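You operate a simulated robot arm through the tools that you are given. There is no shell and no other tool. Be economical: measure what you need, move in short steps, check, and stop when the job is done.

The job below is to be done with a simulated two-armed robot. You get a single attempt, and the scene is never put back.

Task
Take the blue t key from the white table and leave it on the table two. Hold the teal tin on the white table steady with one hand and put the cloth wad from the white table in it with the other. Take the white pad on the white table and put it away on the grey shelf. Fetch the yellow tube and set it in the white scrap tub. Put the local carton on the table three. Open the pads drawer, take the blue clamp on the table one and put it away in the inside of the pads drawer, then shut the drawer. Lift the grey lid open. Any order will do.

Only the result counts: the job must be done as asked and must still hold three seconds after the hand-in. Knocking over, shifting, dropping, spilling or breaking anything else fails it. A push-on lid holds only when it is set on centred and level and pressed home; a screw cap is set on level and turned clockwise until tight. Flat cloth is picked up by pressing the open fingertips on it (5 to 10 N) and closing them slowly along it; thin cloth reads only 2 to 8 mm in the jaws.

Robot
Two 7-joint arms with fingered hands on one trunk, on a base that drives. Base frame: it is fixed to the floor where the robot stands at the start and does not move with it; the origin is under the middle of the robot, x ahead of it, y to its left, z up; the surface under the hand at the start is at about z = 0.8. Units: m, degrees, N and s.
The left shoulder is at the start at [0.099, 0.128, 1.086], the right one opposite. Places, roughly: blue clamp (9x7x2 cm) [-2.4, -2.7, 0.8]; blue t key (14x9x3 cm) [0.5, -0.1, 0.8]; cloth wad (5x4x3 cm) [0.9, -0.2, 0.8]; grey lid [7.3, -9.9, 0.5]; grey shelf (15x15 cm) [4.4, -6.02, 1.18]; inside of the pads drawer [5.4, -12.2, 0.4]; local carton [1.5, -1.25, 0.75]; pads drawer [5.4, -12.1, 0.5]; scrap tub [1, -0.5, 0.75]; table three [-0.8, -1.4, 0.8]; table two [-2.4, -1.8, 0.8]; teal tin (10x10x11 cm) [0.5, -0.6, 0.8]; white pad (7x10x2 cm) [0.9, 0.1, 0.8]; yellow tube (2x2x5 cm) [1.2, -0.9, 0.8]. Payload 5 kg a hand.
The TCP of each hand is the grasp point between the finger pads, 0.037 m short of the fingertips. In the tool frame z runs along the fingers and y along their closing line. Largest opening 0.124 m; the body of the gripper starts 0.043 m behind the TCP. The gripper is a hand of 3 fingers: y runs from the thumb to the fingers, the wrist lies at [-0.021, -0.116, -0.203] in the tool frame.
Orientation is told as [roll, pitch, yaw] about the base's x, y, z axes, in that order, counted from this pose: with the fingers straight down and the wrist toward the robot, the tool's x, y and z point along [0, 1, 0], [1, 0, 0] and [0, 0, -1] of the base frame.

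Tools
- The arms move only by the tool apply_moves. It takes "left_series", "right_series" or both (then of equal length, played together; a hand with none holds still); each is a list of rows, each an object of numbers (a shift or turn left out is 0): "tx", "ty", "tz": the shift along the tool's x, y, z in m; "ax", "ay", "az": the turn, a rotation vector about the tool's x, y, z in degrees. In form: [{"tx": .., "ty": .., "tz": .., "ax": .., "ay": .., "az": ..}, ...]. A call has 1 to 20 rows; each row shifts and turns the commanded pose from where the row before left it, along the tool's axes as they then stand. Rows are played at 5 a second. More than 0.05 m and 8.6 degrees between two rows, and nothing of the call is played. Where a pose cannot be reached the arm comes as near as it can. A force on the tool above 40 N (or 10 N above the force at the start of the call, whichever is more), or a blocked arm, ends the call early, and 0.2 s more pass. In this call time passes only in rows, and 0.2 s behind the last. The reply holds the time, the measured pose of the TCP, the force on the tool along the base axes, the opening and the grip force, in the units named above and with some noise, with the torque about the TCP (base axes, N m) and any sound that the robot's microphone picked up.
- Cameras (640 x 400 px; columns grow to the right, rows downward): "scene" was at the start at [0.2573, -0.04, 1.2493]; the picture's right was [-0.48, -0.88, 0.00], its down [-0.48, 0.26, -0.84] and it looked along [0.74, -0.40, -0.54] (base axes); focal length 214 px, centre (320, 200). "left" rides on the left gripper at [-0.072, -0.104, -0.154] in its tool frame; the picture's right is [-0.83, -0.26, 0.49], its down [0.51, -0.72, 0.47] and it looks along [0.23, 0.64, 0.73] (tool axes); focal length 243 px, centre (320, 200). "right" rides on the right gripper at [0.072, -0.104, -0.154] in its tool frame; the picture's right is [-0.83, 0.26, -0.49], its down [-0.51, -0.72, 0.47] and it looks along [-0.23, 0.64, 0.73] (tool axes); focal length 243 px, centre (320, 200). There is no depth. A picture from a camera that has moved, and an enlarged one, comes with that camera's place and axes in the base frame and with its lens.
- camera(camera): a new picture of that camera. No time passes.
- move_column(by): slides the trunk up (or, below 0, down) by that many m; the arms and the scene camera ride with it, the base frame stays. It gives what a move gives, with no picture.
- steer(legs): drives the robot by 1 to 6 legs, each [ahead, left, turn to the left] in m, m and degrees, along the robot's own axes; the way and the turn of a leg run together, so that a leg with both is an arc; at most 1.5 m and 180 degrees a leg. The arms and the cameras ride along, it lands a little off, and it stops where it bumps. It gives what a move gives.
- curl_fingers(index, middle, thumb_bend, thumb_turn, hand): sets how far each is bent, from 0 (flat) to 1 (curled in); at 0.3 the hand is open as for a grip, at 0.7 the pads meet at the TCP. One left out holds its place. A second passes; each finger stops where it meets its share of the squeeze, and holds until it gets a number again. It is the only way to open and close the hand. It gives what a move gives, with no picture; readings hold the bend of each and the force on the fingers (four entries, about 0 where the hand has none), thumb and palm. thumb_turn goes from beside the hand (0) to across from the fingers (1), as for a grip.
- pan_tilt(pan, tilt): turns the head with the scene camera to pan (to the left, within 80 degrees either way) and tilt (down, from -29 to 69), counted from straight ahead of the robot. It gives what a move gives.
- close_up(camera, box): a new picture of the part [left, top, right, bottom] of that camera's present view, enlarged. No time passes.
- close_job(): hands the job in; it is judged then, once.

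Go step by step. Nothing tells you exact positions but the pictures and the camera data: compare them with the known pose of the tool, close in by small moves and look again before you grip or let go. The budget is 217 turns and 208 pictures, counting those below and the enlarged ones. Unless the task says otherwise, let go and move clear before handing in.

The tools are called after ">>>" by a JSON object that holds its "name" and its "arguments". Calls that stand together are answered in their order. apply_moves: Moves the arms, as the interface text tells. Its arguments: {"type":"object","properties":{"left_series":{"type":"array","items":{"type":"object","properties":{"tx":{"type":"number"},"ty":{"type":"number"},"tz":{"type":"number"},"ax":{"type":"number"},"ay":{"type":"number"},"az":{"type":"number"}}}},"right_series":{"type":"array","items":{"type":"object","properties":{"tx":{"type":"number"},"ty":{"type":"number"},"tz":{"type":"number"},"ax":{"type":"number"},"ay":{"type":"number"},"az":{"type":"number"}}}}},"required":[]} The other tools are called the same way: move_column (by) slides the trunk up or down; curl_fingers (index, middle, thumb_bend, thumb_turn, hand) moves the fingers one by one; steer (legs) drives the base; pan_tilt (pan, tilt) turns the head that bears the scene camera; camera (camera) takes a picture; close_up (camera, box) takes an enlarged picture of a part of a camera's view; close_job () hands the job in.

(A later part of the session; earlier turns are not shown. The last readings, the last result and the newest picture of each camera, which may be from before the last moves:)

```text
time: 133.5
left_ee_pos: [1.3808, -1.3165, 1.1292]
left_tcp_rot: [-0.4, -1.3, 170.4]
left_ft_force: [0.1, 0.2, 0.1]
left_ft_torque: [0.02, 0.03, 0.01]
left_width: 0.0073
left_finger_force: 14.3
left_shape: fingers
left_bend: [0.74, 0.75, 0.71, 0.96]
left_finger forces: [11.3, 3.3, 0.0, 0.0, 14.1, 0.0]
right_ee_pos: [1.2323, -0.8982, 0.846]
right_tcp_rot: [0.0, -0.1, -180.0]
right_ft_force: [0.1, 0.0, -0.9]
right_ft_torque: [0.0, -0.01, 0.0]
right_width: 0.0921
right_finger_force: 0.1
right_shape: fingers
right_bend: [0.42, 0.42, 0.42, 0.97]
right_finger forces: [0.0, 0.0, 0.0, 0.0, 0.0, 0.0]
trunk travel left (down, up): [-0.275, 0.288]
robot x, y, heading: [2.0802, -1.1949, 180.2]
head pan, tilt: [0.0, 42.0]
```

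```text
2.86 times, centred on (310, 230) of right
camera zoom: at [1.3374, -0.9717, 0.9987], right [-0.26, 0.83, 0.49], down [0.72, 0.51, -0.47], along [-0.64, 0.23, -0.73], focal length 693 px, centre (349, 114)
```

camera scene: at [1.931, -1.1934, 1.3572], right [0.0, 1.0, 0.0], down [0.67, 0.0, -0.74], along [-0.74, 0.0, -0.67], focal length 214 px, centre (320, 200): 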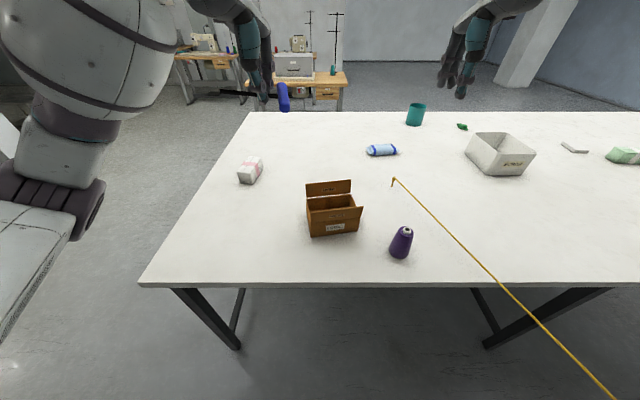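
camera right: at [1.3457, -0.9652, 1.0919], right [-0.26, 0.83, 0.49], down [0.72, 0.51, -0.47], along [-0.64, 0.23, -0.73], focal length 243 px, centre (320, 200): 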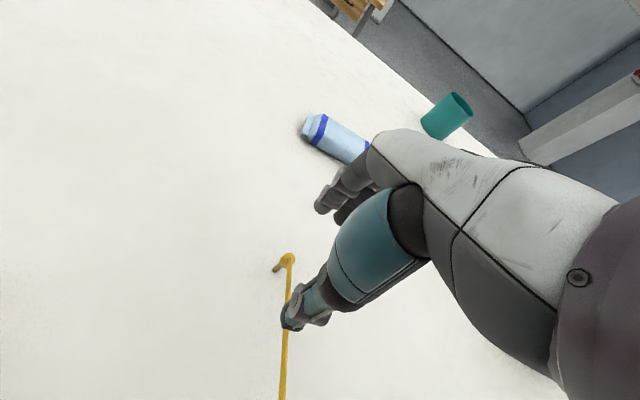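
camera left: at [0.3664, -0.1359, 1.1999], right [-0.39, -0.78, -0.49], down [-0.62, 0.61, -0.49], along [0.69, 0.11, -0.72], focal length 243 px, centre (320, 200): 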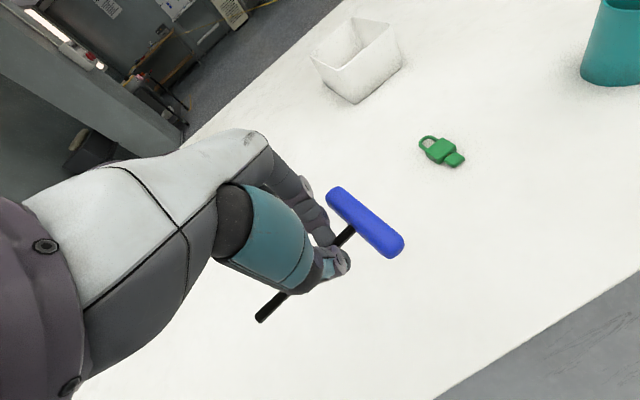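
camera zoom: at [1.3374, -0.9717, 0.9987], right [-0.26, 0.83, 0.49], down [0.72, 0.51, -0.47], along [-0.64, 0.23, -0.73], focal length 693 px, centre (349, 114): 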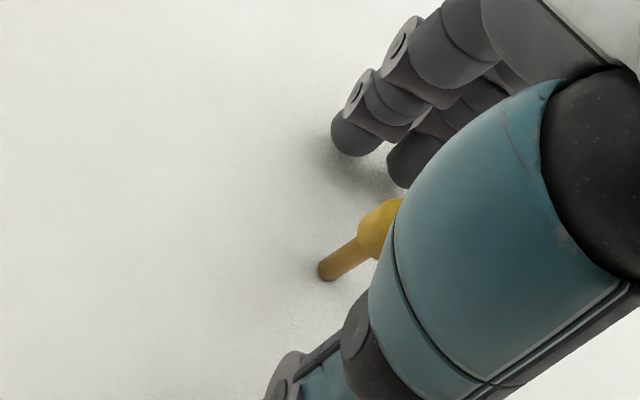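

The tube is centred in the grip, so I'll close on it.

>>> {"name": "curl_fingers", "arguments": {"hand": "right", "index": 0.76, "middle": 0.76, "thumb_bend": 0.76}}

>>> {"name": "apply_moves", "arguments": {"right_series": [{"tz": -0.02}, {"tz": -0.03}]}}

>>> {"name": "close_up", "arguments": {"camera": "right", "box": [230, 160, 390, 300]}}

```text
time: 134.5
left_ee_pos: [1.3811, -1.318, 1.1301]
left_tcp_rot: [-0.4, -1.3, 170.4]
left_ft_force: [0.0, -0.5, -1.5]
left_ft_torque: [-0.04, 0.01, 0.03]
left_width: 0.0073
left_finger_force: 14.2
left_shape: fingers
left_bend: [0.74, 0.75, 0.71, 0.96]
left_finger forces: [11.2, 3.3, 0.0, 0.0, 14.1, 0.0]
right_ee_pos: [1.2324, -0.8984, 0.8466]
right_tcp_rot: [0.0, -0.1, 179.9]
right_ft_force: [-0.4, -0.4, -0.1]
right_ft_torque: [0.01, -0.02, 0.02]
right_width: 0.0003
right_finger_force: 0.5
right_shape: fingers
right_bend: [0.74, 0.76, 0.73, 0.97]
right_finger forces: [0.1, 0.6, 0.1, 0.0, 0.0, 0.1]
trunk travel left (down, up): [-0.275, 0.288]
robot x, y, heading: [2.0842, -1.1956, 179.9]
head pan, tilt: [0.0, 42.0]
```

```text
time: 135.1
left_ee_pos: [1.3823, -1.3188, 1.1302]
left_tcp_rot: [-0.4, -1.4, 170.5]
left_ft_force: [0.5, -0.1, -0.7]
left_ft_torque: [-0.02, -0.01, -0.02]
left_width: 0.0071
left_finger_force: 14.0
left_shape: fingers
left_bend: [0.74, 0.75, 0.71, 0.96]
left_finger forces: [11.3, 3.3, 0.1, 0.0, 14.1, 0.0]
right_ee_pos: [1.2337, -0.8985, 0.897]
right_tcp_rot: [0.0, -0.1, 180.0]
right_ft_force: [0.6, -0.1, -0.6]
right_ft_torque: [0.05, 0.01, 0.01]
right_width: 0.0
right_finger_force: 0.2
right_shape: fingers
right_bend: [0.74, 0.76, 0.73, 0.97]
right_finger forces: [0.1, 0.5, 0.0, 0.0, 0.1, 0.0]
trunk travel left (down, up): [-0.275, 0.288]
robot x, y, heading: [2.0831, -1.1977, 180.2]
head pan, tilt: [0.0, 42.0]
```

```text
2.86 times, centred on (310, 230) of right
camera zoom: at [1.3396, -0.972, 1.0501], right [-0.26, 0.83, 0.49], down [0.72, 0.51, -0.47], along [-0.64, 0.23, -0.73], focal length 693 px, centre (349, 114)
```

zoom: 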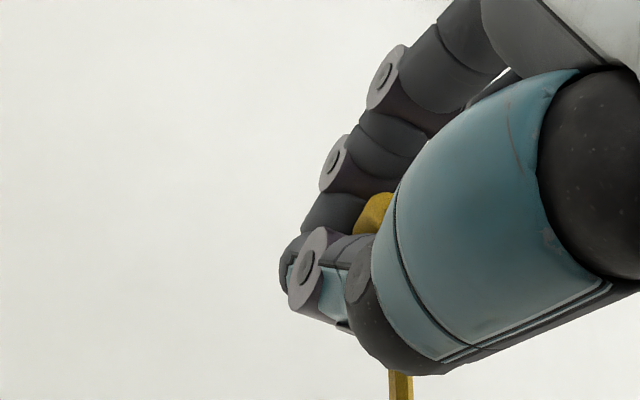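

The tube came up with the hand, but the grip force is near zero, so I'll close tighter.

>>> {"name": "curl_fingers", "arguments": {"hand": "right", "index": 0.9, "middle": 0.9, "thumb_bend": 0.85}}

>>> {"name": "close_up", "arguments": {"camera": "right", "box": [230, 160, 390, 300]}}

>>> {"name": "close_up", "arguments": {"camera": "scene", "box": [350, 90, 470, 190]}}

```text
time: 136.1
left_ee_pos: [1.3813, -1.3185, 1.1299]
left_tcp_rot: [-0.5, -1.4, 170.5]
left_ft_force: [0.1, -1.0, -0.9]
left_ft_torque: [-0.04, 0.01, -0.02]
left_width: 0.0075
left_finger_force: 14.0
left_shape: fingers
left_bend: [0.74, 0.75, 0.71, 0.96]
left_finger forces: [11.2, 3.2, 0.0, 0.1, 14.1, 0.0]
right_ee_pos: [1.2332, -0.8969, 0.8961]
right_tcp_rot: [-0.1, -0.1, 180.0]
right_ft_force: [1.2, 0.7, -0.3]
right_ft_torque: [0.02, -0.01, -0.02]
right_width: 0.0
right_finger_force: 0.2
right_shape: fingers
right_bend: [0.78, 0.9, 0.8, 0.97]
right_finger forces: [0.1, 0.2, 0.0, 0.1, 0.0, 0.0]
trunk travel left (down, up): [-0.275, 0.288]
robot x, y, heading: [2.0813, -1.1946, 180.2]
head pan, tilt: [0.0, 42.0]
```

```text
2.86 times, centred on (310, 230) of right
camera zoom: at [1.3387, -0.9716, 1.0495], right [-0.26, 0.83, 0.49], down [0.72, 0.51, -0.47], along [-0.64, 0.23, -0.73], focal length 693 px, centre (349, 114)
```

zoom: 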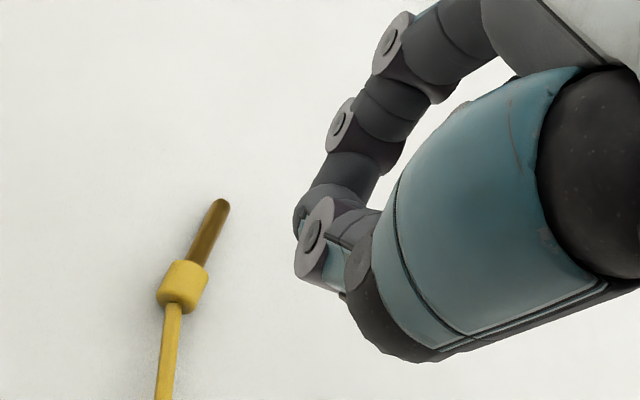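

```text
4.00 times, centred on (410, 140) of scene
camera zoom: at [1.8227, -1.1934, 1.2354], right [0.0, 1.0, 0.0], down [0.67, 0.0, -0.74], along [-0.74, 0.0, -0.67], focal length 858 px, centre (-40, 440)
```

zoom: 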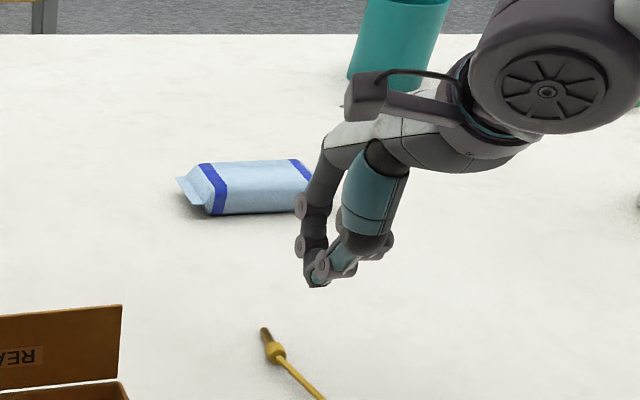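

The pin slipped out and now lies flat at about [1.20–1.243, -0.931], along x. I'll raise the hand, turn it 90° so it closes across the pin, and reopen.

>>> {"name": "apply_moves", "arguments": {"right_series": [{"tz": -0.05}, {"az": -8.2}, {"az": -8.2}, {"az": -8.2}, {"az": -8.2}, {"az": -8.2}, {"az": -8.2}, {"az": -8.2}, {"az": -8.2}, {"az": -8.2}, {"az": -8.2}, {"az": -8}, {"tx": -0.008, "ty": 0.034}]}}

>>> {"name": "curl_fingers", "arguments": {"hand": "right", "index": 0.48, "middle": 0.48, "thumb_bend": 0.48}}

>>> {"name": "apply_moves", "arguments": {"right_series": [{"tz": 0.035}, {"tz": 0.03}]}}

>>> {"name": "camera", "arguments": {"camera": "right"}}

>>> {"name": "close_up", "arguments": {"camera": "scene", "box": [350, 90, 470, 190]}}

```text
time: 138.9
left_ee_pos: [1.3797, -1.32, 1.1293]
left_tcp_rot: [-0.4, -1.2, 170.5]
left_ft_force: [-0.1, -1.0, -1.5]
left_ft_torque: [0.02, -0.03, -0.02]
left_width: 0.0073
left_finger_force: 14.4
left_shape: fingers
left_bend: [0.74, 0.75, 0.71, 0.96]
left_finger forces: [11.3, 3.3, 0.0, 0.1, 14.1, 0.0]
right_ee_pos: [1.2239, -0.9337, 0.9469]
right_tcp_rot: [-0.1, 0.1, -89.9]
right_ft_force: [0.5, -0.8, 0.2]
right_ft_torque: [0.01, -0.01, 0.0]
right_width: 0.0
right_finger_force: 0.2
right_shape: fingers
right_bend: [0.79, 0.9, 0.8, 0.97]
right_finger forces: [0.0, 0.1, 0.0, 0.0, 0.0, 0.0]
trunk travel left (down, up): [-0.275, 0.288]
robot x, y, heading: [2.0815, -1.1995, 179.9]
head pan, tilt: [0.0, 42.0]
```

```text
time: 139.9
left_ee_pos: [1.3808, -1.3176, 1.1297]
left_tcp_rot: [-0.4, -1.3, 170.5]
left_ft_force: [0.1, 0.2, -0.8]
left_ft_torque: [-0.01, -0.02, 0.02]
left_width: 0.0073
left_finger_force: 14.6
left_shape: fingers
left_bend: [0.74, 0.75, 0.71, 0.96]
left_finger forces: [11.3, 3.2, 0.0, 0.1, 14.2, 0.1]
right_ee_pos: [1.2235, -0.9326, 0.9463]
right_tcp_rot: [0.0, 0.1, -90.0]
right_ft_force: [1.2, -1.1, -0.2]
right_ft_torque: [0.0, -0.02, 0.02]
right_width: 0.0733
right_finger_force: 0.1
right_shape: fingers
right_bend: [0.48, 0.48, 0.48, 0.97]
right_finger forces: [0.0, 0.0, 0.0, 0.0, 0.0, 0.1]
trunk travel left (down, up): [-0.275, 0.288]
robot x, y, heading: [2.0838, -1.1987, 180.0]
head pan, tilt: [0.0, 42.0]
```

```text
time: 140.5
left_ee_pos: [1.3803, -1.3184, 1.1295]
left_tcp_rot: [-0.4, -1.3, 170.5]
left_ft_force: [-0.2, -0.2, -0.8]
left_ft_torque: [-0.05, 0.01, -0.04]
left_width: 0.0069
left_finger_force: 14.2
left_shape: fingers
left_bend: [0.74, 0.75, 0.71, 0.96]
left_finger forces: [11.3, 3.4, 0.2, 0.0, 14.1, 0.0]
right_ee_pos: [1.2235, -0.9326, 0.8817]
right_tcp_rot: [0.0, 0.0, -90.0]
right_ft_force: [-0.3, 0.2, 0.7]
right_ft_torque: [-0.02, -0.02, -0.01]
right_width: 0.0732
right_finger_force: 0.1
right_shape: fingers
right_bend: [0.48, 0.48, 0.48, 0.97]
right_finger forces: [0.1, 0.1, 0.1, 0.0, 0.0, 0.0]
trunk travel left (down, up): [-0.275, 0.288]
robot x, y, heading: [2.082, -1.1928, 180.1]
head pan, tilt: [0.0, 42.0]
```

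```text
122 pictures are left
camera right: at [1.2975, -0.829, 1.0342], right [-0.83, -0.26, 0.49], down [-0.51, 0.72, -0.47], along [-0.23, -0.64, -0.73], focal length 243 px, centre (320, 200)
```

right: 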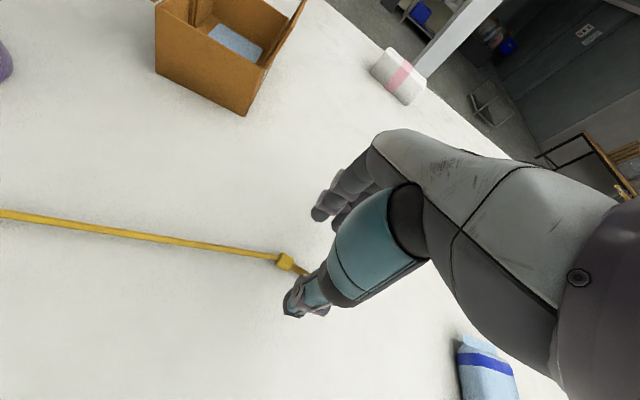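

```text
4.00 times, centred on (410, 140) of scene
camera zoom: at [1.8219, -1.1931, 1.2352], right [0.0, 1.0, 0.0], down [0.67, 0.0, -0.74], along [-0.74, 0.0, -0.67], focal length 858 px, centre (-40, 440)
```

zoom: 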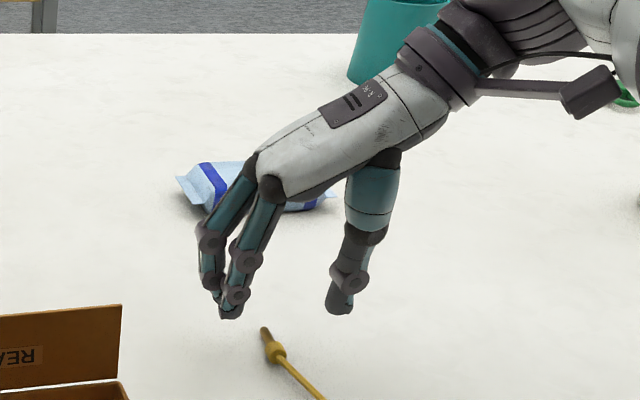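

The pin lies between thumb and fingers. I'll descend to the table and close.

>>> {"name": "apply_moves", "arguments": {"right_series": [{"tx": 0.003, "tz": 0.025}, {"tz": 0.0145}]}}

>>> {"name": "curl_fingers", "arguments": {"hand": "right", "index": 0.76, "middle": 0.76, "thumb_bend": 0.76}}

>>> {"name": "close_up", "arguments": {"camera": "right", "box": [230, 160, 390, 300]}}

>>> {"name": "close_up", "arguments": {"camera": "scene", "box": [350, 90, 470, 190]}}

```text
time: 141.1
left_ee_pos: [1.3815, -1.3195, 1.131]
left_tcp_rot: [-0.4, -1.3, 170.5]
left_ft_force: [0.8, 0.1, -1.4]
left_ft_torque: [-0.02, -0.01, -0.03]
left_width: 0.0073
left_finger_force: 13.8
left_shape: fingers
left_bend: [0.74, 0.75, 0.71, 0.96]
left_finger forces: [11.3, 3.2, 0.0, 0.0, 14.2, 0.0]
right_ee_pos: [1.2273, -0.9318, 0.843]
right_tcp_rot: [-0.2, 0.0, -90.0]
right_ft_force: [-1.9, 0.1, 5.2]
right_ft_torque: [-0.22, 0.15, -0.07]
right_width: 0.0736
right_finger_force: 2.6
right_shape: fingers
right_bend: [0.48, 0.48, 0.48, 0.97]
right_finger forces: [0.0, 5.5, 0.0, 0.1, 0.0, 0.0]
trunk travel left (down, up): [-0.275, 0.288]
robot x, y, heading: [2.0818, -1.1935, 180.2]
head pan, tilt: [0.0, 42.0]
```

```text
time: 142.1
left_ee_pos: [1.3809, -1.3178, 1.1301]
left_tcp_rot: [-0.4, -1.2, 170.5]
left_ft_force: [0.0, -0.2, -1.2]
left_ft_torque: [-0.01, -0.01, 0.03]
left_width: 0.0071
left_finger_force: 14.2
left_shape: fingers
left_bend: [0.74, 0.75, 0.71, 0.96]
left_finger forces: [11.3, 3.3, 0.0, 0.0, 14.1, 0.0]
right_ee_pos: [1.2258, -0.9325, 0.8402]
right_tcp_rot: [-0.1, -0.1, -90.0]
right_ft_force: [0.2, -0.4, -0.5]
right_ft_torque: [-0.04, 0.01, 0.0]
right_width: 0.0135
right_finger_force: 10.5
right_shape: fingers
right_bend: [0.71, 0.76, 0.71, 0.97]
right_finger forces: [10.3, 0.0, 0.1, 0.0, 11.0, 0.1]
trunk travel left (down, up): [-0.275, 0.288]
robot x, y, heading: [2.0846, -1.1925, 180.1]
head pan, tilt: [0.0, 42.0]
```

```text
2.86 times, centred on (310, 230) of right
camera zoom: at [1.3007, -0.8287, 0.9942], right [-0.83, -0.26, 0.49], down [-0.51, 0.72, -0.47], along [-0.23, -0.64, -0.73], focal length 693 px, centre (349, 114)
```

zoom: 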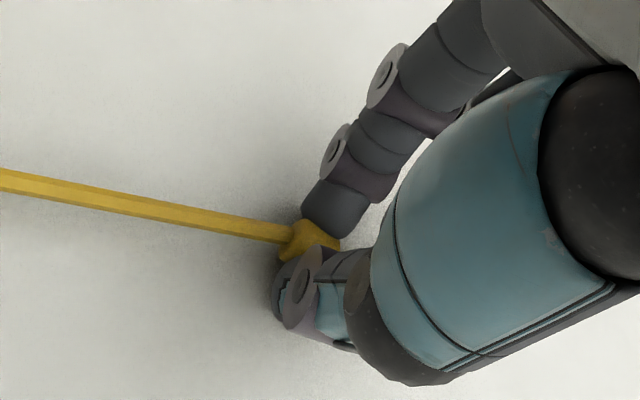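

```text
4.00 times, centred on (410, 140) of scene
camera zoom: at [1.8226, -1.1933, 1.2354], right [0.0, 1.0, 0.0], down [0.67, 0.0, -0.74], along [-0.74, 0.0, -0.67], focal length 858 px, centre (-40, 440)
```

zoom: 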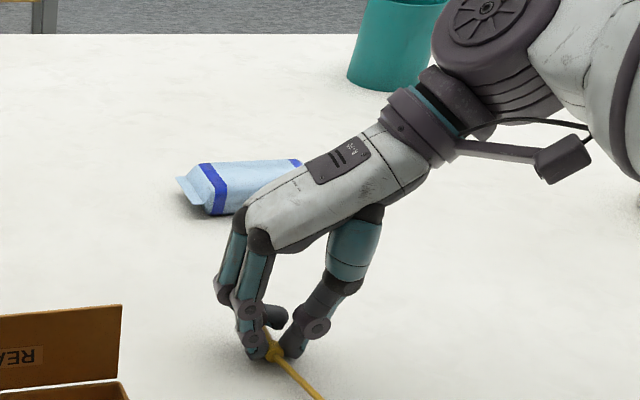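

The bulb is gripped at 10 N and 13.5 mm. I'll lift slowly and check.

>>> {"name": "apply_moves", "arguments": {"right_series": [{"tz": -0.02}, {"tz": -0.02}, {"tz": -0.03}, {"tz": -0.03}, {"tz": -0.04}, {"tz": -0.04}]}}

>>> {"name": "camera", "arguments": {"camera": "right"}}

```text
time: 143.5
left_ee_pos: [1.3807, -1.319, 1.1298]
left_tcp_rot: [-0.5, -1.3, 170.5]
left_ft_force: [1.2, -1.2, -0.5]
left_ft_torque: [-0.05, 0.02, -0.01]
left_width: 0.0073
left_finger_force: 14.4
left_shape: fingers
left_bend: [0.74, 0.75, 0.71, 0.96]
left_finger forces: [11.3, 3.3, 0.1, 0.1, 14.3, 0.0]
right_ee_pos: [1.2284, -0.9328, 1.0225]
right_tcp_rot: [0.0, 0.1, -90.0]
right_ft_force: [-0.2, -0.3, -1.0]
right_ft_torque: [0.01, 0.0, 0.01]
right_width: 0.0137
right_finger_force: 10.9
right_shape: fingers
right_bend: [0.71, 0.76, 0.71, 0.97]
right_finger forces: [10.2, 0.0, 0.1, 0.0, 11.1, 0.0]
trunk travel left (down, up): [-0.275, 0.288]
robot x, y, heading: [2.0823, -1.1971, 180.2]
head pan, tilt: [0.0, 42.0]
```

```text
118 pictures are left
camera right: at [1.3021, -0.8298, 1.1755], right [-0.83, -0.26, 0.49], down [-0.51, 0.72, -0.47], along [-0.23, -0.64, -0.73], focal length 243 px, centre (320, 200)
```

right: 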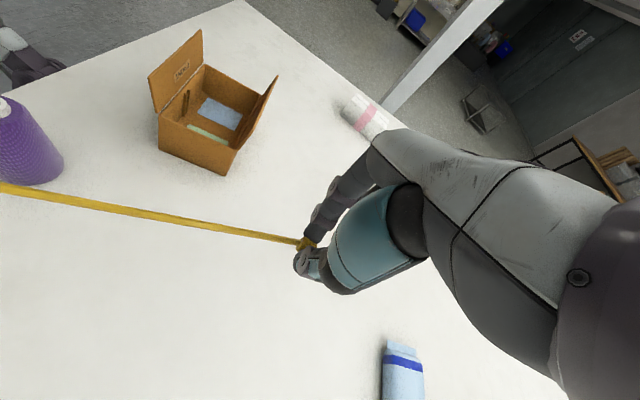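

The tube is securely held. I'll turn the hand back for reach, then move sideways toward the tub (centre ≈ [1.06, -0.38]) and a bit forward.

>>> {"name": "apply_moves", "arguments": {"right_series": [{"az": 8.2, "tz": -0.02}, {"az": 8.2, "tz": -0.02}, {"az": 8.2}, {"az": 8.2}, {"az": 8.2}, {"az": 8.2}, {"az": 8.2}, {"az": 8.2}, {"az": 8.2}, {"az": 8.2}, {"az": 8}]}}

>>> {"name": "steer", "arguments": {"legs": [[0, -0.6, 0], [0.04, 0, 0]]}}

>>> {"name": "camera", "arguments": {"camera": "scene"}}

>>> {"name": "camera", "arguments": {"camera": "right"}}

```text
time: 145.9
left_ee_pos: [1.3806, -1.3188, 1.1288]
left_tcp_rot: [-0.4, -1.3, 170.6]
left_ft_force: [0.2, -0.8, -1.1]
left_ft_torque: [-0.01, 0.02, 0.02]
left_width: 0.0077
left_finger_force: 14.3
left_shape: fingers
left_bend: [0.74, 0.75, 0.71, 0.96]
left_finger forces: [11.3, 3.3, 0.0, 0.0, 14.3, 0.0]
right_ee_pos: [1.2272, -0.9327, 1.0619]
right_tcp_rot: [-0.1, -0.2, 179.9]
right_ft_force: [0.4, -0.4, -0.5]
right_ft_torque: [0.02, 0.0, 0.01]
right_width: 0.0135
right_finger_force: 10.6
right_shape: fingers
right_bend: [0.71, 0.76, 0.71, 0.97]
right_finger forces: [9.9, 0.1, 0.0, 0.1, 10.9, 0.0]
trunk travel left (down, up): [-0.275, 0.288]
robot x, y, heading: [2.0842, -1.1961, 179.9]
head pan, tilt: [0.0, 42.0]
```

```text
time: 152.1
left_ee_pos: [1.3454, -0.7196, 1.1325]
left_tcp_rot: [-0.3, -1.6, 170.7]
left_ft_force: [0.6, -0.3, -0.1]
left_ft_torque: [-0.04, 0.03, -0.01]
left_width: 0.0075
left_finger_force: 14.8
left_shape: fingers
left_bend: [0.74, 0.75, 0.71, 0.96]
left_finger forces: [11.4, 3.3, 0.1, 0.0, 14.3, 0.0]
right_ee_pos: [1.1882, -0.3345, 1.0661]
right_tcp_rot: [0.0, -0.3, -179.7]
right_ft_force: [1.4, -1.0, 0.7]
right_ft_torque: [0.0, 0.07, -0.01]
right_width: 0.0137
right_finger_force: 10.9
right_shape: fingers
right_bend: [0.71, 0.76, 0.71, 0.97]
right_finger forces: [10.0, 0.0, 0.0, 0.0, 11.0, 0.1]
trunk travel left (down, up): [-0.275, 0.288]
robot x, y, heading: [2.0434, -0.5903, -179.7]
head pan, tilt: [0.0, 42.0]
```

```text
117 pictures are left
camera scene: at [1.7861, -0.5927, 1.2366], right [0.0, 1.0, 0.0], down [0.67, 0.0, -0.75], along [-0.75, 0.0, -0.67], focal length 214 px, centre (320, 200)
```

scene: 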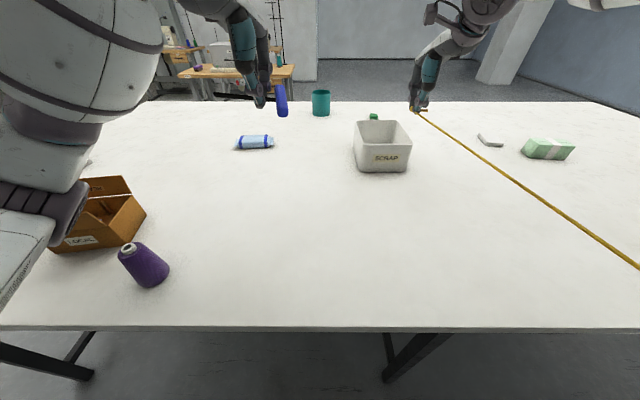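

```text
116 pictures are left
camera right: at [1.2953, -0.4077, 1.2177], right [-0.26, 0.83, 0.49], down [0.72, 0.51, -0.48], along [-0.65, 0.23, -0.73], focal length 243 px, centre (320, 200)
```

right: 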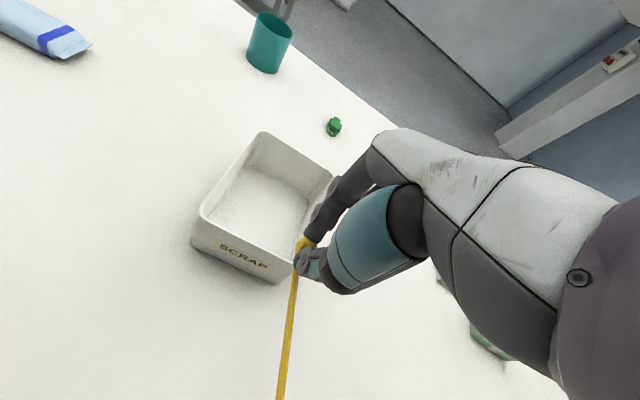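

The tub spans x 0.92–1.15, y -0.48 to -0.29, with its rim at about 0.895. I'll move the tube over it and lower it inside.

>>> {"name": "apply_moves", "arguments": {"right_series": [{"tx": 0.0168, "ty": 0.033}, {"tx": 0.0168, "ty": 0.033}, {"tx": 0.0168, "ty": 0.033}, {"tz": 0.04}, {"tz": 0.04}, {"tz": 0.03}]}}

>>> {"name": "close_up", "arguments": {"camera": "scene", "box": [310, 70, 490, 200]}}

>>> {"name": "camera", "arguments": {"camera": "right"}}

```text
time: 153.5
left_ee_pos: [1.3403, -0.7164, 1.129]
left_tcp_rot: [-0.4, -1.3, 170.8]
left_ft_force: [-0.7, 0.5, -0.4]
left_ft_torque: [0.0, -0.05, -0.03]
left_width: 0.0071
left_finger_force: 14.5
left_shape: fingers
left_bend: [0.74, 0.75, 0.71, 0.96]
left_finger forces: [11.4, 3.3, 0.0, 0.1, 14.2, 0.1]
right_ee_pos: [1.0863, -0.3845, 0.9499]
right_tcp_rot: [0.0, 0.0, -179.8]
right_ft_force: [0.2, 0.3, -0.2]
right_ft_torque: [-0.03, 0.0, 0.02]
right_width: 0.0135
right_finger_force: 9.8
right_shape: fingers
right_bend: [0.71, 0.76, 0.71, 0.97]
right_finger forces: [9.8, 0.0, 0.0, 0.0, 10.8, 0.0]
trunk travel left (down, up): [-0.275, 0.288]
robot x, y, heading: [2.0407, -0.5942, -179.6]
head pan, tilt: [0.0, 42.0]
```

```text
3.08 times, centred on (400, 135) of scene
camera zoom: at [1.7807, -0.5922, 1.2351], right [0.0, 1.0, 0.0], down [0.67, 0.0, -0.74], along [-0.74, 0.0, -0.67], focal length 660 px, centre (74, 400)
```

zoom: 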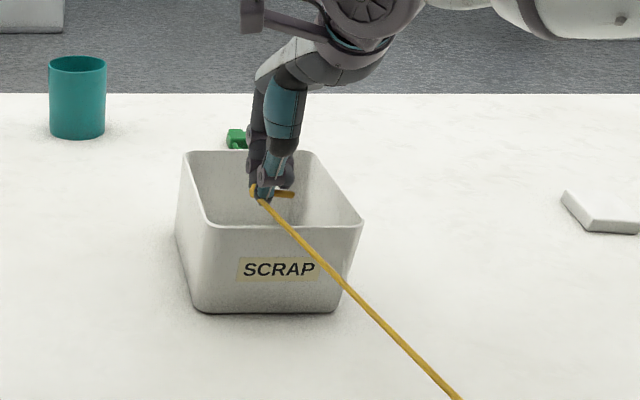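

```text
114 pictures are left
camera right: at [1.1917, -0.4572, 1.1034], right [-0.27, 0.83, 0.49], down [0.72, 0.51, -0.47], along [-0.64, 0.23, -0.73], focal length 243 px, centre (320, 200)
```

right: 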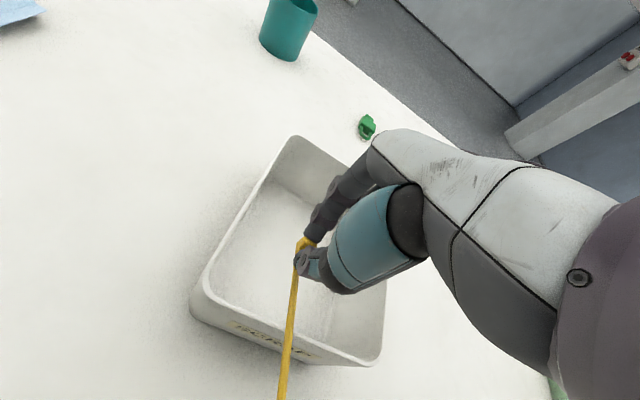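

The tube hangs inside the tub's outline. I'll lower further and release.

>>> {"name": "apply_moves", "arguments": {"right_series": [{"tz": 0.03, "ty": 0.01}, {"tz": 0.03, "ty": 0.01}, {"tz": 0.015}]}}

>>> {"name": "curl_fingers", "arguments": {"hand": "right", "index": 0.5, "middle": 0.5, "thumb_bend": 0.5}}

>>> {"name": "apply_moves", "arguments": {"right_series": [{"tz": -0.03}, {"tz": -0.04}, {"tz": -0.04}, {"tz": -0.04}, {"tz": -0.04}]}}

>>> {"name": "camera", "arguments": {"camera": "right"}}

```text
time: 154.3
left_ee_pos: [1.3404, -0.7189, 1.1314]
left_tcp_rot: [-0.5, -1.4, 170.8]
left_ft_force: [-0.3, -0.6, -0.6]
left_ft_torque: [-0.04, 0.01, 0.01]
left_width: 0.0073
left_finger_force: 14.9
left_shape: fingers
left_bend: [0.74, 0.75, 0.71, 0.96]
left_finger forces: [11.3, 3.3, 0.0, 0.0, 14.2, 0.0]
right_ee_pos: [1.0657, -0.385, 0.877]
right_tcp_rot: [0.0, -0.3, -179.7]
right_ft_force: [0.2, 1.0, -0.4]
right_ft_torque: [0.0, 0.0, -0.01]
right_width: 0.0133
right_finger_force: 10.1
right_shape: fingers
right_bend: [0.71, 0.76, 0.71, 0.97]
right_finger forces: [9.9, 0.0, 0.0, 0.1, 10.8, 0.0]
trunk travel left (down, up): [-0.275, 0.288]
robot x, y, heading: [2.0417, -0.5916, -179.7]
head pan, tilt: [0.0, 42.0]
```

```text
time: 155.3
left_ee_pos: [1.3412, -0.7192, 1.1295]
left_tcp_rot: [-0.5, -1.4, 170.7]
left_ft_force: [0.4, -0.5, -0.9]
left_ft_torque: [-0.01, -0.02, 0.04]
left_width: 0.007
left_finger_force: 14.4
left_shape: fingers
left_bend: [0.74, 0.75, 0.71, 0.96]
left_finger forces: [11.3, 3.4, 0.0, 0.1, 14.2, 0.0]
right_ee_pos: [1.0649, -0.3849, 0.8768]
right_tcp_rot: [0.0, -0.1, -179.8]
right_ft_force: [0.1, -0.4, -0.5]
right_ft_torque: [0.0, -0.01, 0.01]
right_width: 0.0672
right_finger_force: 0.1
right_shape: fingers
right_bend: [0.5, 0.5, 0.5, 0.97]
right_finger forces: [0.0, 0.0, 0.0, 0.0, 0.0, 0.0]
trunk travel left (down, up): [-0.275, 0.288]
robot x, y, heading: [2.0426, -0.5923, -179.7]
head pan, tilt: [0.0, 42.0]
```

```text
time: 156.5
left_ee_pos: [1.3419, -0.7198, 1.1306]
left_tcp_rot: [-0.4, -1.5, 170.7]
left_ft_force: [0.3, 0.3, -0.7]
left_ft_torque: [-0.05, 0.0, -0.01]
left_width: 0.0071
left_finger_force: 14.5
left_shape: fingers
left_bend: [0.74, 0.75, 0.71, 0.96]
left_finger forces: [11.4, 3.3, 0.1, 0.0, 14.4, 0.0]
right_ee_pos: [1.0655, -0.3859, 1.0682]
right_tcp_rot: [0.0, -0.1, -179.7]
right_ft_force: [0.0, 0.5, 0.1]
right_ft_torque: [0.06, 0.03, -0.04]
right_width: 0.0672
right_finger_force: 0.1
right_shape: fingers
right_bend: [0.5, 0.5, 0.5, 0.97]
right_finger forces: [0.0, 0.0, 0.1, 0.1, 0.1, 0.1]
trunk travel left (down, up): [-0.275, 0.288]
robot x, y, heading: [2.0432, -0.5945, -179.6]
head pan, tilt: [0.0, 42.0]
```

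```text
113 pictures are left
camera right: at [1.1723, -0.4584, 1.2224], right [-0.26, 0.83, 0.49], down [0.72, 0.51, -0.47], along [-0.64, 0.23, -0.73], focal length 243 px, centre (320, 200)
```

right: 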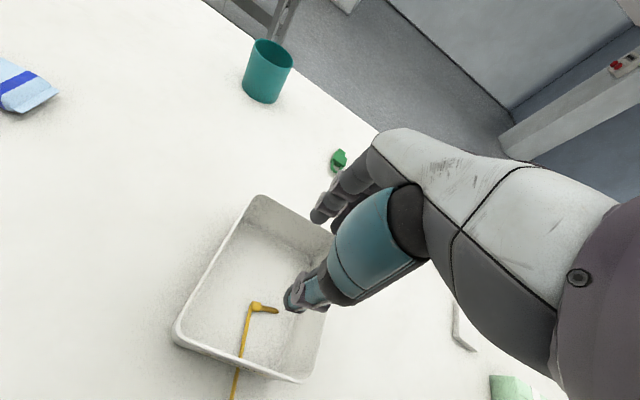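

The tube rests in the scrap tub. Next is the carton, so I'll move back opposite it and rotate the right hand to pinch its right side wall, fingers inside and thumb outside.

>>> {"name": "steer", "arguments": {"legs": [[-0.12, 0, 0], [0, 0.61, 0]]}}

>>> {"name": "apply_moves", "arguments": {"right_series": [{"az": -8.2, "ty": -0.02}, {"az": -8.2, "ty": -0.02}, {"az": -8.2}, {"az": -8.2}, {"az": -8.2}, {"az": -8.2}, {"az": -8.2}, {"az": -8.2}, {"az": -8.2}, {"az": -8.2}, {"az": -8}]}}

>>> {"name": "camera", "arguments": {"camera": "scene"}}

>>> {"name": "camera", "arguments": {"camera": "right"}}

```text
time: 163.2
left_ee_pos: [1.4662, -1.3343, 1.1313]
left_tcp_rot: [-0.4, -1.4, 170.9]
left_ft_force: [0.0, 0.1, -2.0]
left_ft_torque: [-0.02, 0.0, -0.02]
left_width: 0.0072
left_finger_force: 14.0
left_shape: fingers
left_bend: [0.74, 0.75, 0.71, 0.96]
left_finger forces: [11.4, 3.3, 0.0, 0.0, 14.3, 0.1]
right_ee_pos: [1.1888, -1.0004, 1.0679]
right_tcp_rot: [0.0, -0.1, -179.6]
right_ft_force: [-0.3, -0.3, 0.3]
right_ft_torque: [-0.01, 0.01, -0.02]
right_width: 0.0672
right_finger_force: 0.0
right_shape: fingers
right_bend: [0.5, 0.5, 0.5, 0.97]
right_finger forces: [0.0, 0.0, 0.1, 0.1, 0.0, 0.0]
trunk travel left (down, up): [-0.275, 0.288]
robot x, y, heading: [2.1658, -1.2087, -179.4]
head pan, tilt: [0.0, 42.0]
```

```text
time: 165.6
left_ee_pos: [1.4669, -1.3329, 1.1315]
left_tcp_rot: [-0.3, -1.4, 170.9]
left_ft_force: [0.2, 0.8, 0.4]
left_ft_torque: [-0.04, 0.02, 0.0]
left_width: 0.0073
left_finger_force: 14.6
left_shape: fingers
left_bend: [0.74, 0.75, 0.71, 0.96]
left_finger forces: [11.5, 3.3, 0.0, 0.0, 14.4, 0.1]
right_ee_pos: [1.2393, -0.9661, 1.0627]
right_tcp_rot: [-0.3, -0.1, -95.1]
right_ft_force: [-1.0, 0.2, -0.6]
right_ft_torque: [-0.01, 0.03, 0.0]
right_width: 0.0675
right_finger_force: 0.2
right_shape: fingers
right_bend: [0.5, 0.5, 0.5, 0.97]
right_finger forces: [0.0, 0.0, 0.0, 0.0, 0.1, 0.0]
right hand out of reach, approached as far as the arm can: row 10, 11
trunk travel left (down, up): [-0.275, 0.288]
robot x, y, heading: [2.1636, -1.2073, -179.6]
head pan, tilt: [0.0, 42.0]
```

```text
112 pictures are left
camera scene: at [1.9072, -1.205, 1.2357], right [-0.01, 1.0, 0.0], down [0.67, 0.0, -0.74], along [-0.74, -0.01, -0.67], focal length 214 px, centre (320, 200)
```

scene: 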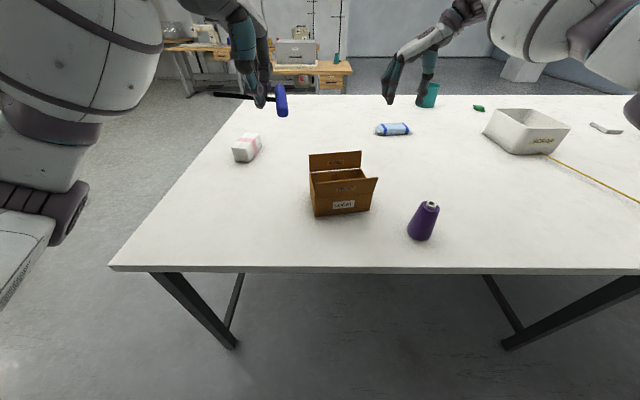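

```text
111 pictures are left
camera right: at [1.3226, -0.8691, 1.2144], right [-0.85, -0.18, 0.5], down [-0.44, 0.76, -0.47], along [-0.29, -0.62, -0.73], focal length 243 px, centre (320, 200)
```

right: 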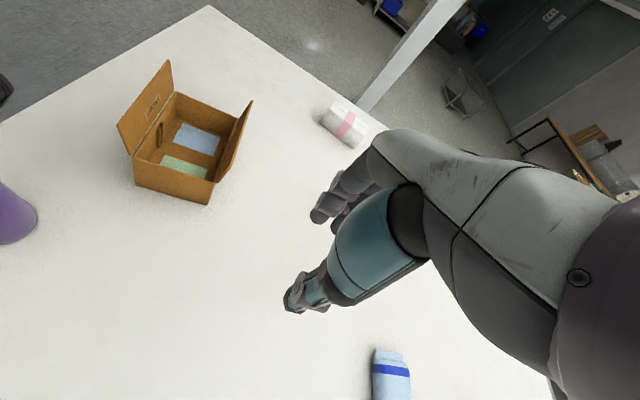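

The carton holds flat sheets, and its near side wall runs from (1.466, -1.07) to (1.363, -1.094). I'll bring the right hand over the middle of that wall, aligned to it, and move the left hand aside.

>>> {"name": "apply_moves", "arguments": {"right_series": [{"az": -7.5}, {"az": -7.5}, {"tx": 0.031, "ty": 0.0286}, {"tx": 0.031, "ty": 0.0286}, {"tx": 0.031, "ty": 0.0286}, {"tx": 0.031, "ty": 0.0286}, {"tx": 0.031, "ty": 0.0286}, {"tz": 0.04}, {"tz": 0.03}], "left_series": [{"tx": 0.03}, {"tx": 0.03}, {"tx": 0.03}, {"tx": 0.03}, {"tx": 0}, {"tx": 0}, {"tx": 0}, {"tx": 0}, {"tx": 0}]}}

>>> {"name": "close_up", "arguments": {"camera": "scene", "box": [270, 110, 430, 240]}}

>>> {"name": "camera", "arguments": {"camera": "right"}}

```text
time: 167.6
left_ee_pos: [1.4461, -1.4512, 1.129]
left_tcp_rot: [-0.4, -1.4, 170.9]
left_ft_force: [-0.3, 0.2, -0.5]
left_ft_torque: [0.02, 0.0, 0.0]
left_width: 0.0071
left_finger_force: 14.4
left_shape: fingers
left_bend: [0.74, 0.75, 0.71, 0.96]
left_finger forces: [11.6, 3.3, 0.1, 0.0, 14.4, 0.0]
right_ee_pos: [1.3788, -1.1233, 0.9899]
right_tcp_rot: [-0.2, -0.2, -95.4]
right_ft_force: [-0.1, -0.1, -0.3]
right_ft_torque: [-0.02, -0.01, 0.01]
right_width: 0.0676
right_finger_force: 0.0
right_shape: fingers
right_bend: [0.5, 0.5, 0.5, 0.97]
right_finger forces: [0.0, 0.0, 0.1, 0.0, 0.0, 0.0]
right hand out of reach, approached as far as the arm can: row 1, 2
trunk travel left (down, up): [-0.275, 0.288]
robot x, y, heading: [2.1708, -1.2067, -179.5]
head pan, tilt: [0.0, 42.0]
```

```text
3.08 times, centred on (350, 175) of scene
camera zoom: at [1.9057, -1.2058, 1.2353], right [-0.01, 1.0, 0.0], down [0.67, 0.01, -0.74], along [-0.74, -0.01, -0.67], focal length 660 px, centre (228, 277)
```

zoom: 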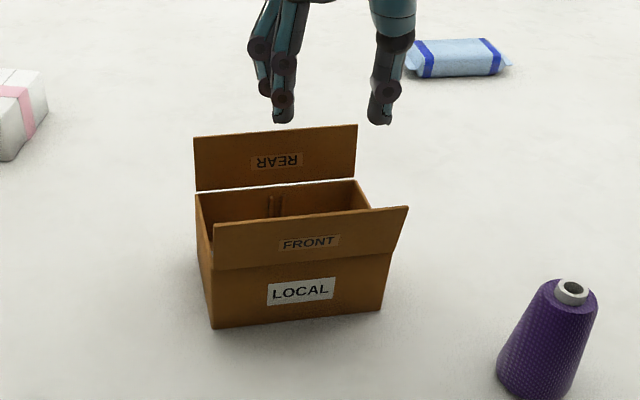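

```text
109 pictures are left
camera right: at [1.462, -1.0268, 1.1425], right [-0.85, -0.18, 0.5], down [-0.44, 0.77, -0.47], along [-0.29, -0.62, -0.73], focal length 243 px, centre (320, 200)
```

right: 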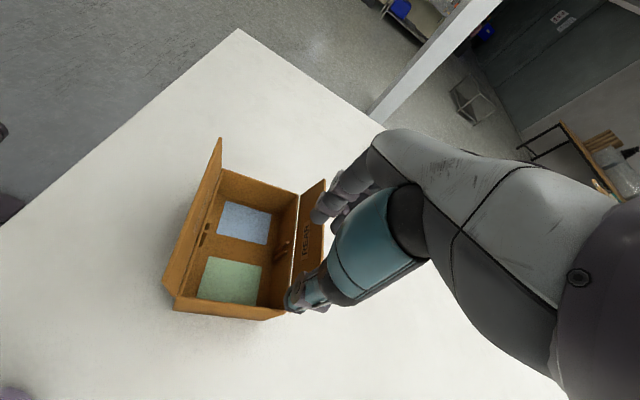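

The wall's middle is at (1.416, -1.076), with the rim at about z 0.868. I'll align, move over it and come down to just above the rim.

>>> {"name": "apply_moves", "arguments": {"right_series": [{"az": -7}, {"az": -7}, {"tx": 0.022, "ty": -0.0203}, {"tx": 0.022, "ty": -0.0203}, {"tz": 0.035}, {"tz": 0.03}]}}

>>> {"name": "close_up", "arguments": {"camera": "scene", "box": [270, 110, 430, 240]}}

>>> {"name": "camera", "arguments": {"camera": "right"}}

```text
time: 169.0
left_ee_pos: [1.4452, -1.4516, 1.1274]
left_tcp_rot: [-0.4, -1.4, 171.0]
left_ft_force: [-0.2, 0.3, -1.2]
left_ft_torque: [-0.02, 0.0, -0.03]
left_width: 0.0073
left_finger_force: 15.1
left_shape: fingers
left_bend: [0.74, 0.75, 0.71, 0.96]
left_finger forces: [11.5, 3.3, 0.0, 0.1, 14.4, 0.1]
right_ee_pos: [1.4157, -1.0761, 0.9241]
right_tcp_rot: [-0.1, -0.1, -81.3]
right_ft_force: [-0.2, 0.9, 0.1]
right_ft_torque: [0.01, -0.02, -0.02]
right_width: 0.0675
right_finger_force: 0.1
right_shape: fingers
right_bend: [0.5, 0.5, 0.5, 0.97]
right_finger forces: [0.0, 0.0, 0.0, 0.0, 0.0, 0.1]
trunk travel left (down, up): [-0.275, 0.288]
robot x, y, heading: [2.1662, -1.2074, -179.2]
head pan, tilt: [0.0, 42.0]
```

```text
3.08 times, centred on (350, 175) of scene
camera zoom: at [1.9059, -1.2051, 1.2354], right [-0.01, 1.0, 0.0], down [0.67, 0.0, -0.74], along [-0.74, -0.01, -0.67], focal length 660 px, centre (228, 277)
```

zoom: 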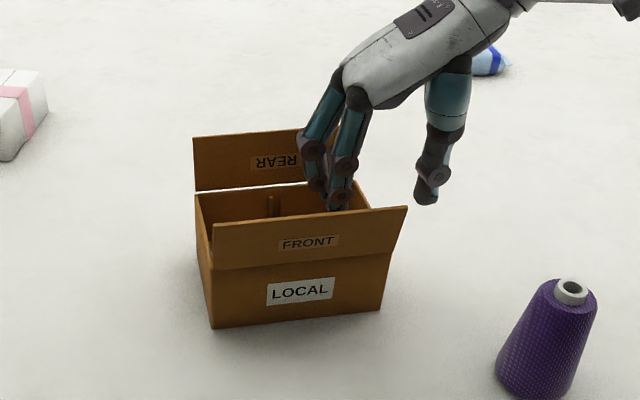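

```text
107 pictures are left
camera right: at [1.4734, -0.9627, 1.0771], right [-0.78, -0.38, 0.5], down [-0.61, 0.64, -0.47], along [-0.14, -0.67, -0.73], focal length 243 px, centre (320, 200)
```

right: 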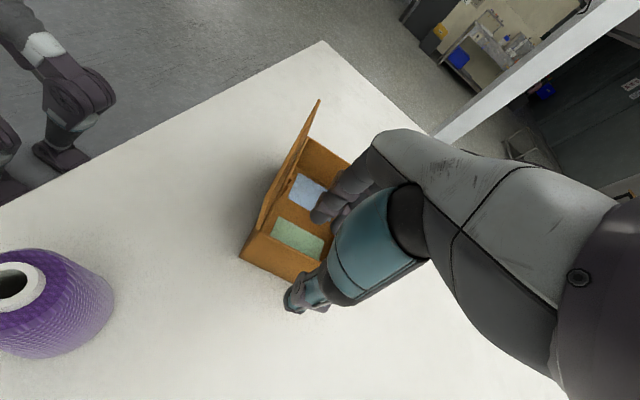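

The fingers are over the interior and the thumb is outside. I'll descend and pinch the wall.

>>> {"name": "apply_moves", "arguments": {"right_series": [{"tz": 0.03}, {"tz": 0.03}, {"tz": 0.01}]}}

>>> {"name": "curl_fingers", "arguments": {"hand": "right", "index": 0.76, "middle": 0.76, "thumb_bend": 0.76}}

>>> {"name": "close_up", "arguments": {"camera": "scene", "box": [270, 110, 430, 240]}}

```text
time: 169.8
left_ee_pos: [1.4478, -1.4529, 1.13]
left_tcp_rot: [-0.4, -1.5, 170.9]
left_ft_force: [0.5, -0.2, -1.6]
left_ft_torque: [-0.02, -0.02, -0.01]
left_width: 0.0069
left_finger_force: 14.7
left_shape: fingers
left_bend: [0.74, 0.75, 0.71, 0.96]
left_finger forces: [11.5, 3.3, 0.1, 0.0, 14.4, 0.1]
right_ee_pos: [1.4161, -1.0769, 0.8589]
right_tcp_rot: [-0.6, -0.2, -81.5]
right_ft_force: [-2.3, -1.2, 17.0]
right_ft_torque: [-0.73, 0.18, -0.11]
right_width: 0.0674
right_finger_force: 8.1
right_shape: fingers
right_bend: [0.5, 0.5, 0.5, 0.97]
right_finger forces: [0.7, 16.0, 0.0, 0.0, 0.0, 0.0]
trunk travel left (down, up): [-0.275, 0.288]
robot x, y, heading: [2.171, -1.2047, -179.5]
head pan, tilt: [0.0, 42.0]
```

```text
time: 170.8
left_ee_pos: [1.4464, -1.4519, 1.1291]
left_tcp_rot: [-0.3, -1.4, 170.9]
left_ft_force: [0.9, 0.0, -1.3]
left_ft_torque: [-0.05, -0.01, -0.02]
left_width: 0.0073
left_finger_force: 14.6
left_shape: fingers
left_bend: [0.74, 0.75, 0.71, 0.96]
left_finger forces: [11.5, 3.2, 0.0, 0.0, 14.3, 0.1]
right_ee_pos: [1.4139, -1.0756, 0.8534]
right_tcp_rot: [-0.2, 0.0, -81.2]
right_ft_force: [-0.2, 0.1, -0.6]
right_ft_torque: [0.06, 0.0, 0.01]
right_width: 0.0041
right_finger_force: 14.0
right_shape: fingers
right_bend: [0.75, 0.75, 0.72, 0.96]
right_finger forces: [10.9, 3.3, 0.0, 0.0, 14.0, 0.1]
trunk travel left (down, up): [-0.275, 0.288]
robot x, y, heading: [2.1692, -1.2081, -179.5]
head pan, tilt: [0.0, 42.0]
```

```text
3.08 times, centred on (350, 175) of scene
camera zoom: at [1.906, -1.2056, 1.2353], right [-0.01, 1.0, 0.0], down [0.67, 0.01, -0.74], along [-0.74, -0.01, -0.67], focal length 660 px, centre (228, 277)
```

zoom: 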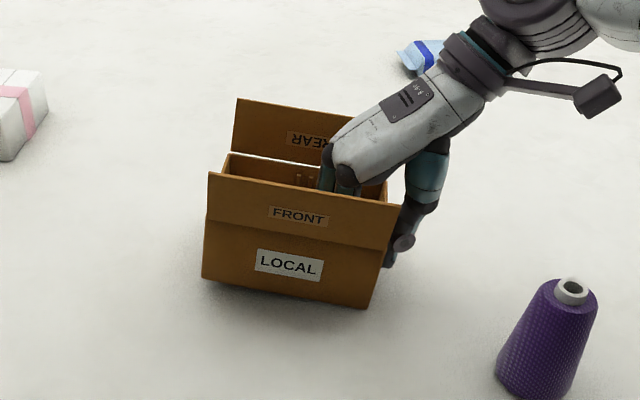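

The wall is pinched at 14 N. I'll lift a little and check tilt.

>>> {"name": "apply_moves", "arguments": {"right_series": [{"tz": -0.01}, {"tz": -0.02}, {"tz": -0.02}, {"tz": -0.03}]}}

>>> {"name": "close_up", "arguments": {"camera": "scene", "box": [270, 90, 430, 240]}}

```text
time: 171.8
left_ee_pos: [1.4469, -1.4535, 1.1295]
left_tcp_rot: [-0.4, -1.4, 170.8]
left_ft_force: [-0.4, -0.7, -1.1]
left_ft_torque: [-0.04, -0.01, 0.0]
left_width: 0.0071
left_finger_force: 14.5
left_shape: fingers
left_bend: [0.74, 0.75, 0.71, 0.96]
left_finger forces: [11.5, 3.3, 0.0, 0.0, 14.4, 0.0]
right_ee_pos: [1.4158, -1.0762, 0.9356]
right_tcp_rot: [-0.3, 0.1, -81.2]
right_ft_force: [1.2, -0.9, -1.6]
right_ft_torque: [0.05, 0.01, 0.02]
right_width: 0.0044
right_finger_force: 13.8
right_shape: fingers
right_bend: [0.75, 0.75, 0.72, 0.96]
right_finger forces: [11.1, 3.0, 0.0, 0.0, 14.0, 0.0]
trunk travel left (down, up): [-0.275, 0.288]
robot x, y, heading: [2.164, -1.206, -179.4]
head pan, tilt: [0.0, 42.0]
```

```text
2.67 times, centred on (350, 165) of scene
camera zoom: at [1.907, -1.2061, 1.2356], right [-0.01, 1.0, 0.0], down [0.67, 0.01, -0.74], along [-0.74, -0.01, -0.67], focal length 572 px, centre (240, 293)
```

zoom: 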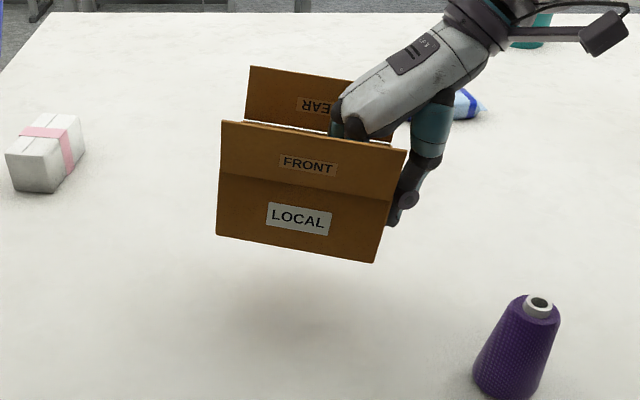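

The carton hangs nearly level and is light. I'll raise the trunk and drive around the table end toward table three, stopping to look there.

>>> {"name": "move_column", "arguments": {"by": 0.25}}

>>> {"name": "steer", "arguments": {"legs": [[0, 1.25, 0], [1.1, 0, 0], [1.0, 0, 0]]}}

>>> {"name": "pan_tilt", "arguments": {"pan": -25, "tilt": 35}}

>>> {"name": "camera", "arguments": {"camera": "scene"}}

```text
time: 174.4
left_ee_pos: [1.4461, -1.4523, 1.3766]
left_tcp_rot: [-0.4, -1.2, 170.9]
left_ft_force: [-0.4, 0.7, -0.7]
left_ft_torque: [-0.01, 0.01, 0.01]
left_width: 0.007
left_finger_force: 15.0
left_shape: fingers
left_bend: [0.74, 0.75, 0.71, 0.96]
left_finger forces: [11.6, 3.3, 0.0, 0.0, 14.4, 0.1]
right_ee_pos: [1.4143, -1.0768, 1.1825]
right_tcp_rot: [-0.1, 0.0, -81.3]
right_ft_force: [-0.8, 0.0, -1.2]
right_ft_torque: [0.04, -0.01, -0.02]
right_width: 0.0039
right_finger_force: 13.7
right_shape: fingers
right_bend: [0.75, 0.75, 0.72, 0.96]
right_finger forces: [10.9, 3.1, 0.1, 0.0, 13.9, 0.0]
trunk travel left (down, up): [-0.525, 0.038]
robot x, y, heading: [2.1674, -1.2079, -179.5]
head pan, tilt: [0.0, 42.0]
```

```text
time: 195.6
left_ee_pos: [-0.6187, -2.7434, 1.3808]
left_tcp_rot: [-0.3, -1.4, 171.3]
left_ft_force: [0.4, 1.0, 0.2]
left_ft_torque: [-0.03, -0.01, -0.02]
left_width: 0.0071
left_finger_force: 14.9
left_shape: fingers
left_bend: [0.74, 0.75, 0.71, 0.96]
left_finger forces: [11.6, 3.3, 0.1, 0.1, 14.5, 0.1]
right_ee_pos: [-0.6521, -2.367, 1.1856]
right_tcp_rot: [-0.3, 0.1, -80.9]
right_ft_force: [-0.7, -0.3, -0.3]
right_ft_torque: [0.06, 0.03, -0.02]
right_width: 0.0042
right_finger_force: 14.2
right_shape: fingers
right_bend: [0.75, 0.75, 0.72, 0.96]
right_finger forces: [10.9, 3.0, 0.0, 0.0, 13.9, 0.0]
trunk travel left (down, up): [-0.525, 0.038]
robot x, y, heading: [0.0975, -2.4959, -179.3]
head pan, tilt: [0.0, 42.0]
```

```text
time: 196.5
left_ee_pos: [-0.6202, -2.744, 1.3787]
left_tcp_rot: [-0.4, -1.4, 171.3]
left_ft_force: [-0.9, 0.6, -0.7]
left_ft_torque: [-0.01, 0.02, -0.02]
left_width: 0.007
left_finger_force: 14.6
left_shape: fingers
left_bend: [0.74, 0.75, 0.71, 0.96]
left_finger forces: [11.7, 3.3, 0.0, 0.1, 14.5, 0.1]
right_ee_pos: [-0.6527, -2.3691, 1.1848]
right_tcp_rot: [-0.3, 0.0, -81.0]
right_ft_force: [-0.5, -0.2, -0.1]
right_ft_torque: [0.06, -0.03, 0.0]
right_width: 0.0041
right_finger_force: 14.0
right_shape: fingers
right_bend: [0.75, 0.75, 0.72, 0.96]
right_finger forces: [10.8, 3.0, 0.1, 0.0, 13.9, 0.0]
trunk travel left (down, up): [-0.525, 0.038]
robot x, y, heading: [0.0943, -2.4898, -179.4]
head pan, tilt: [-25.0, 35.0]
```

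```text
104 pictures are left
camera scene: at [-0.0572, -2.4556, 1.523], right [0.41, 0.91, 0.0], down [0.52, -0.23, -0.82], along [-0.75, 0.34, -0.57], focal length 214 px, centre (320, 200)
```

scene: 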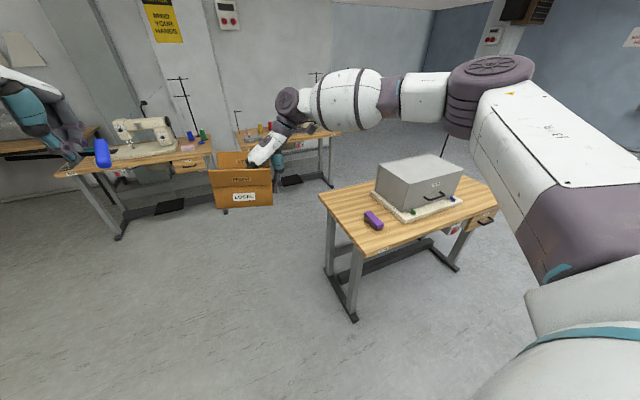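

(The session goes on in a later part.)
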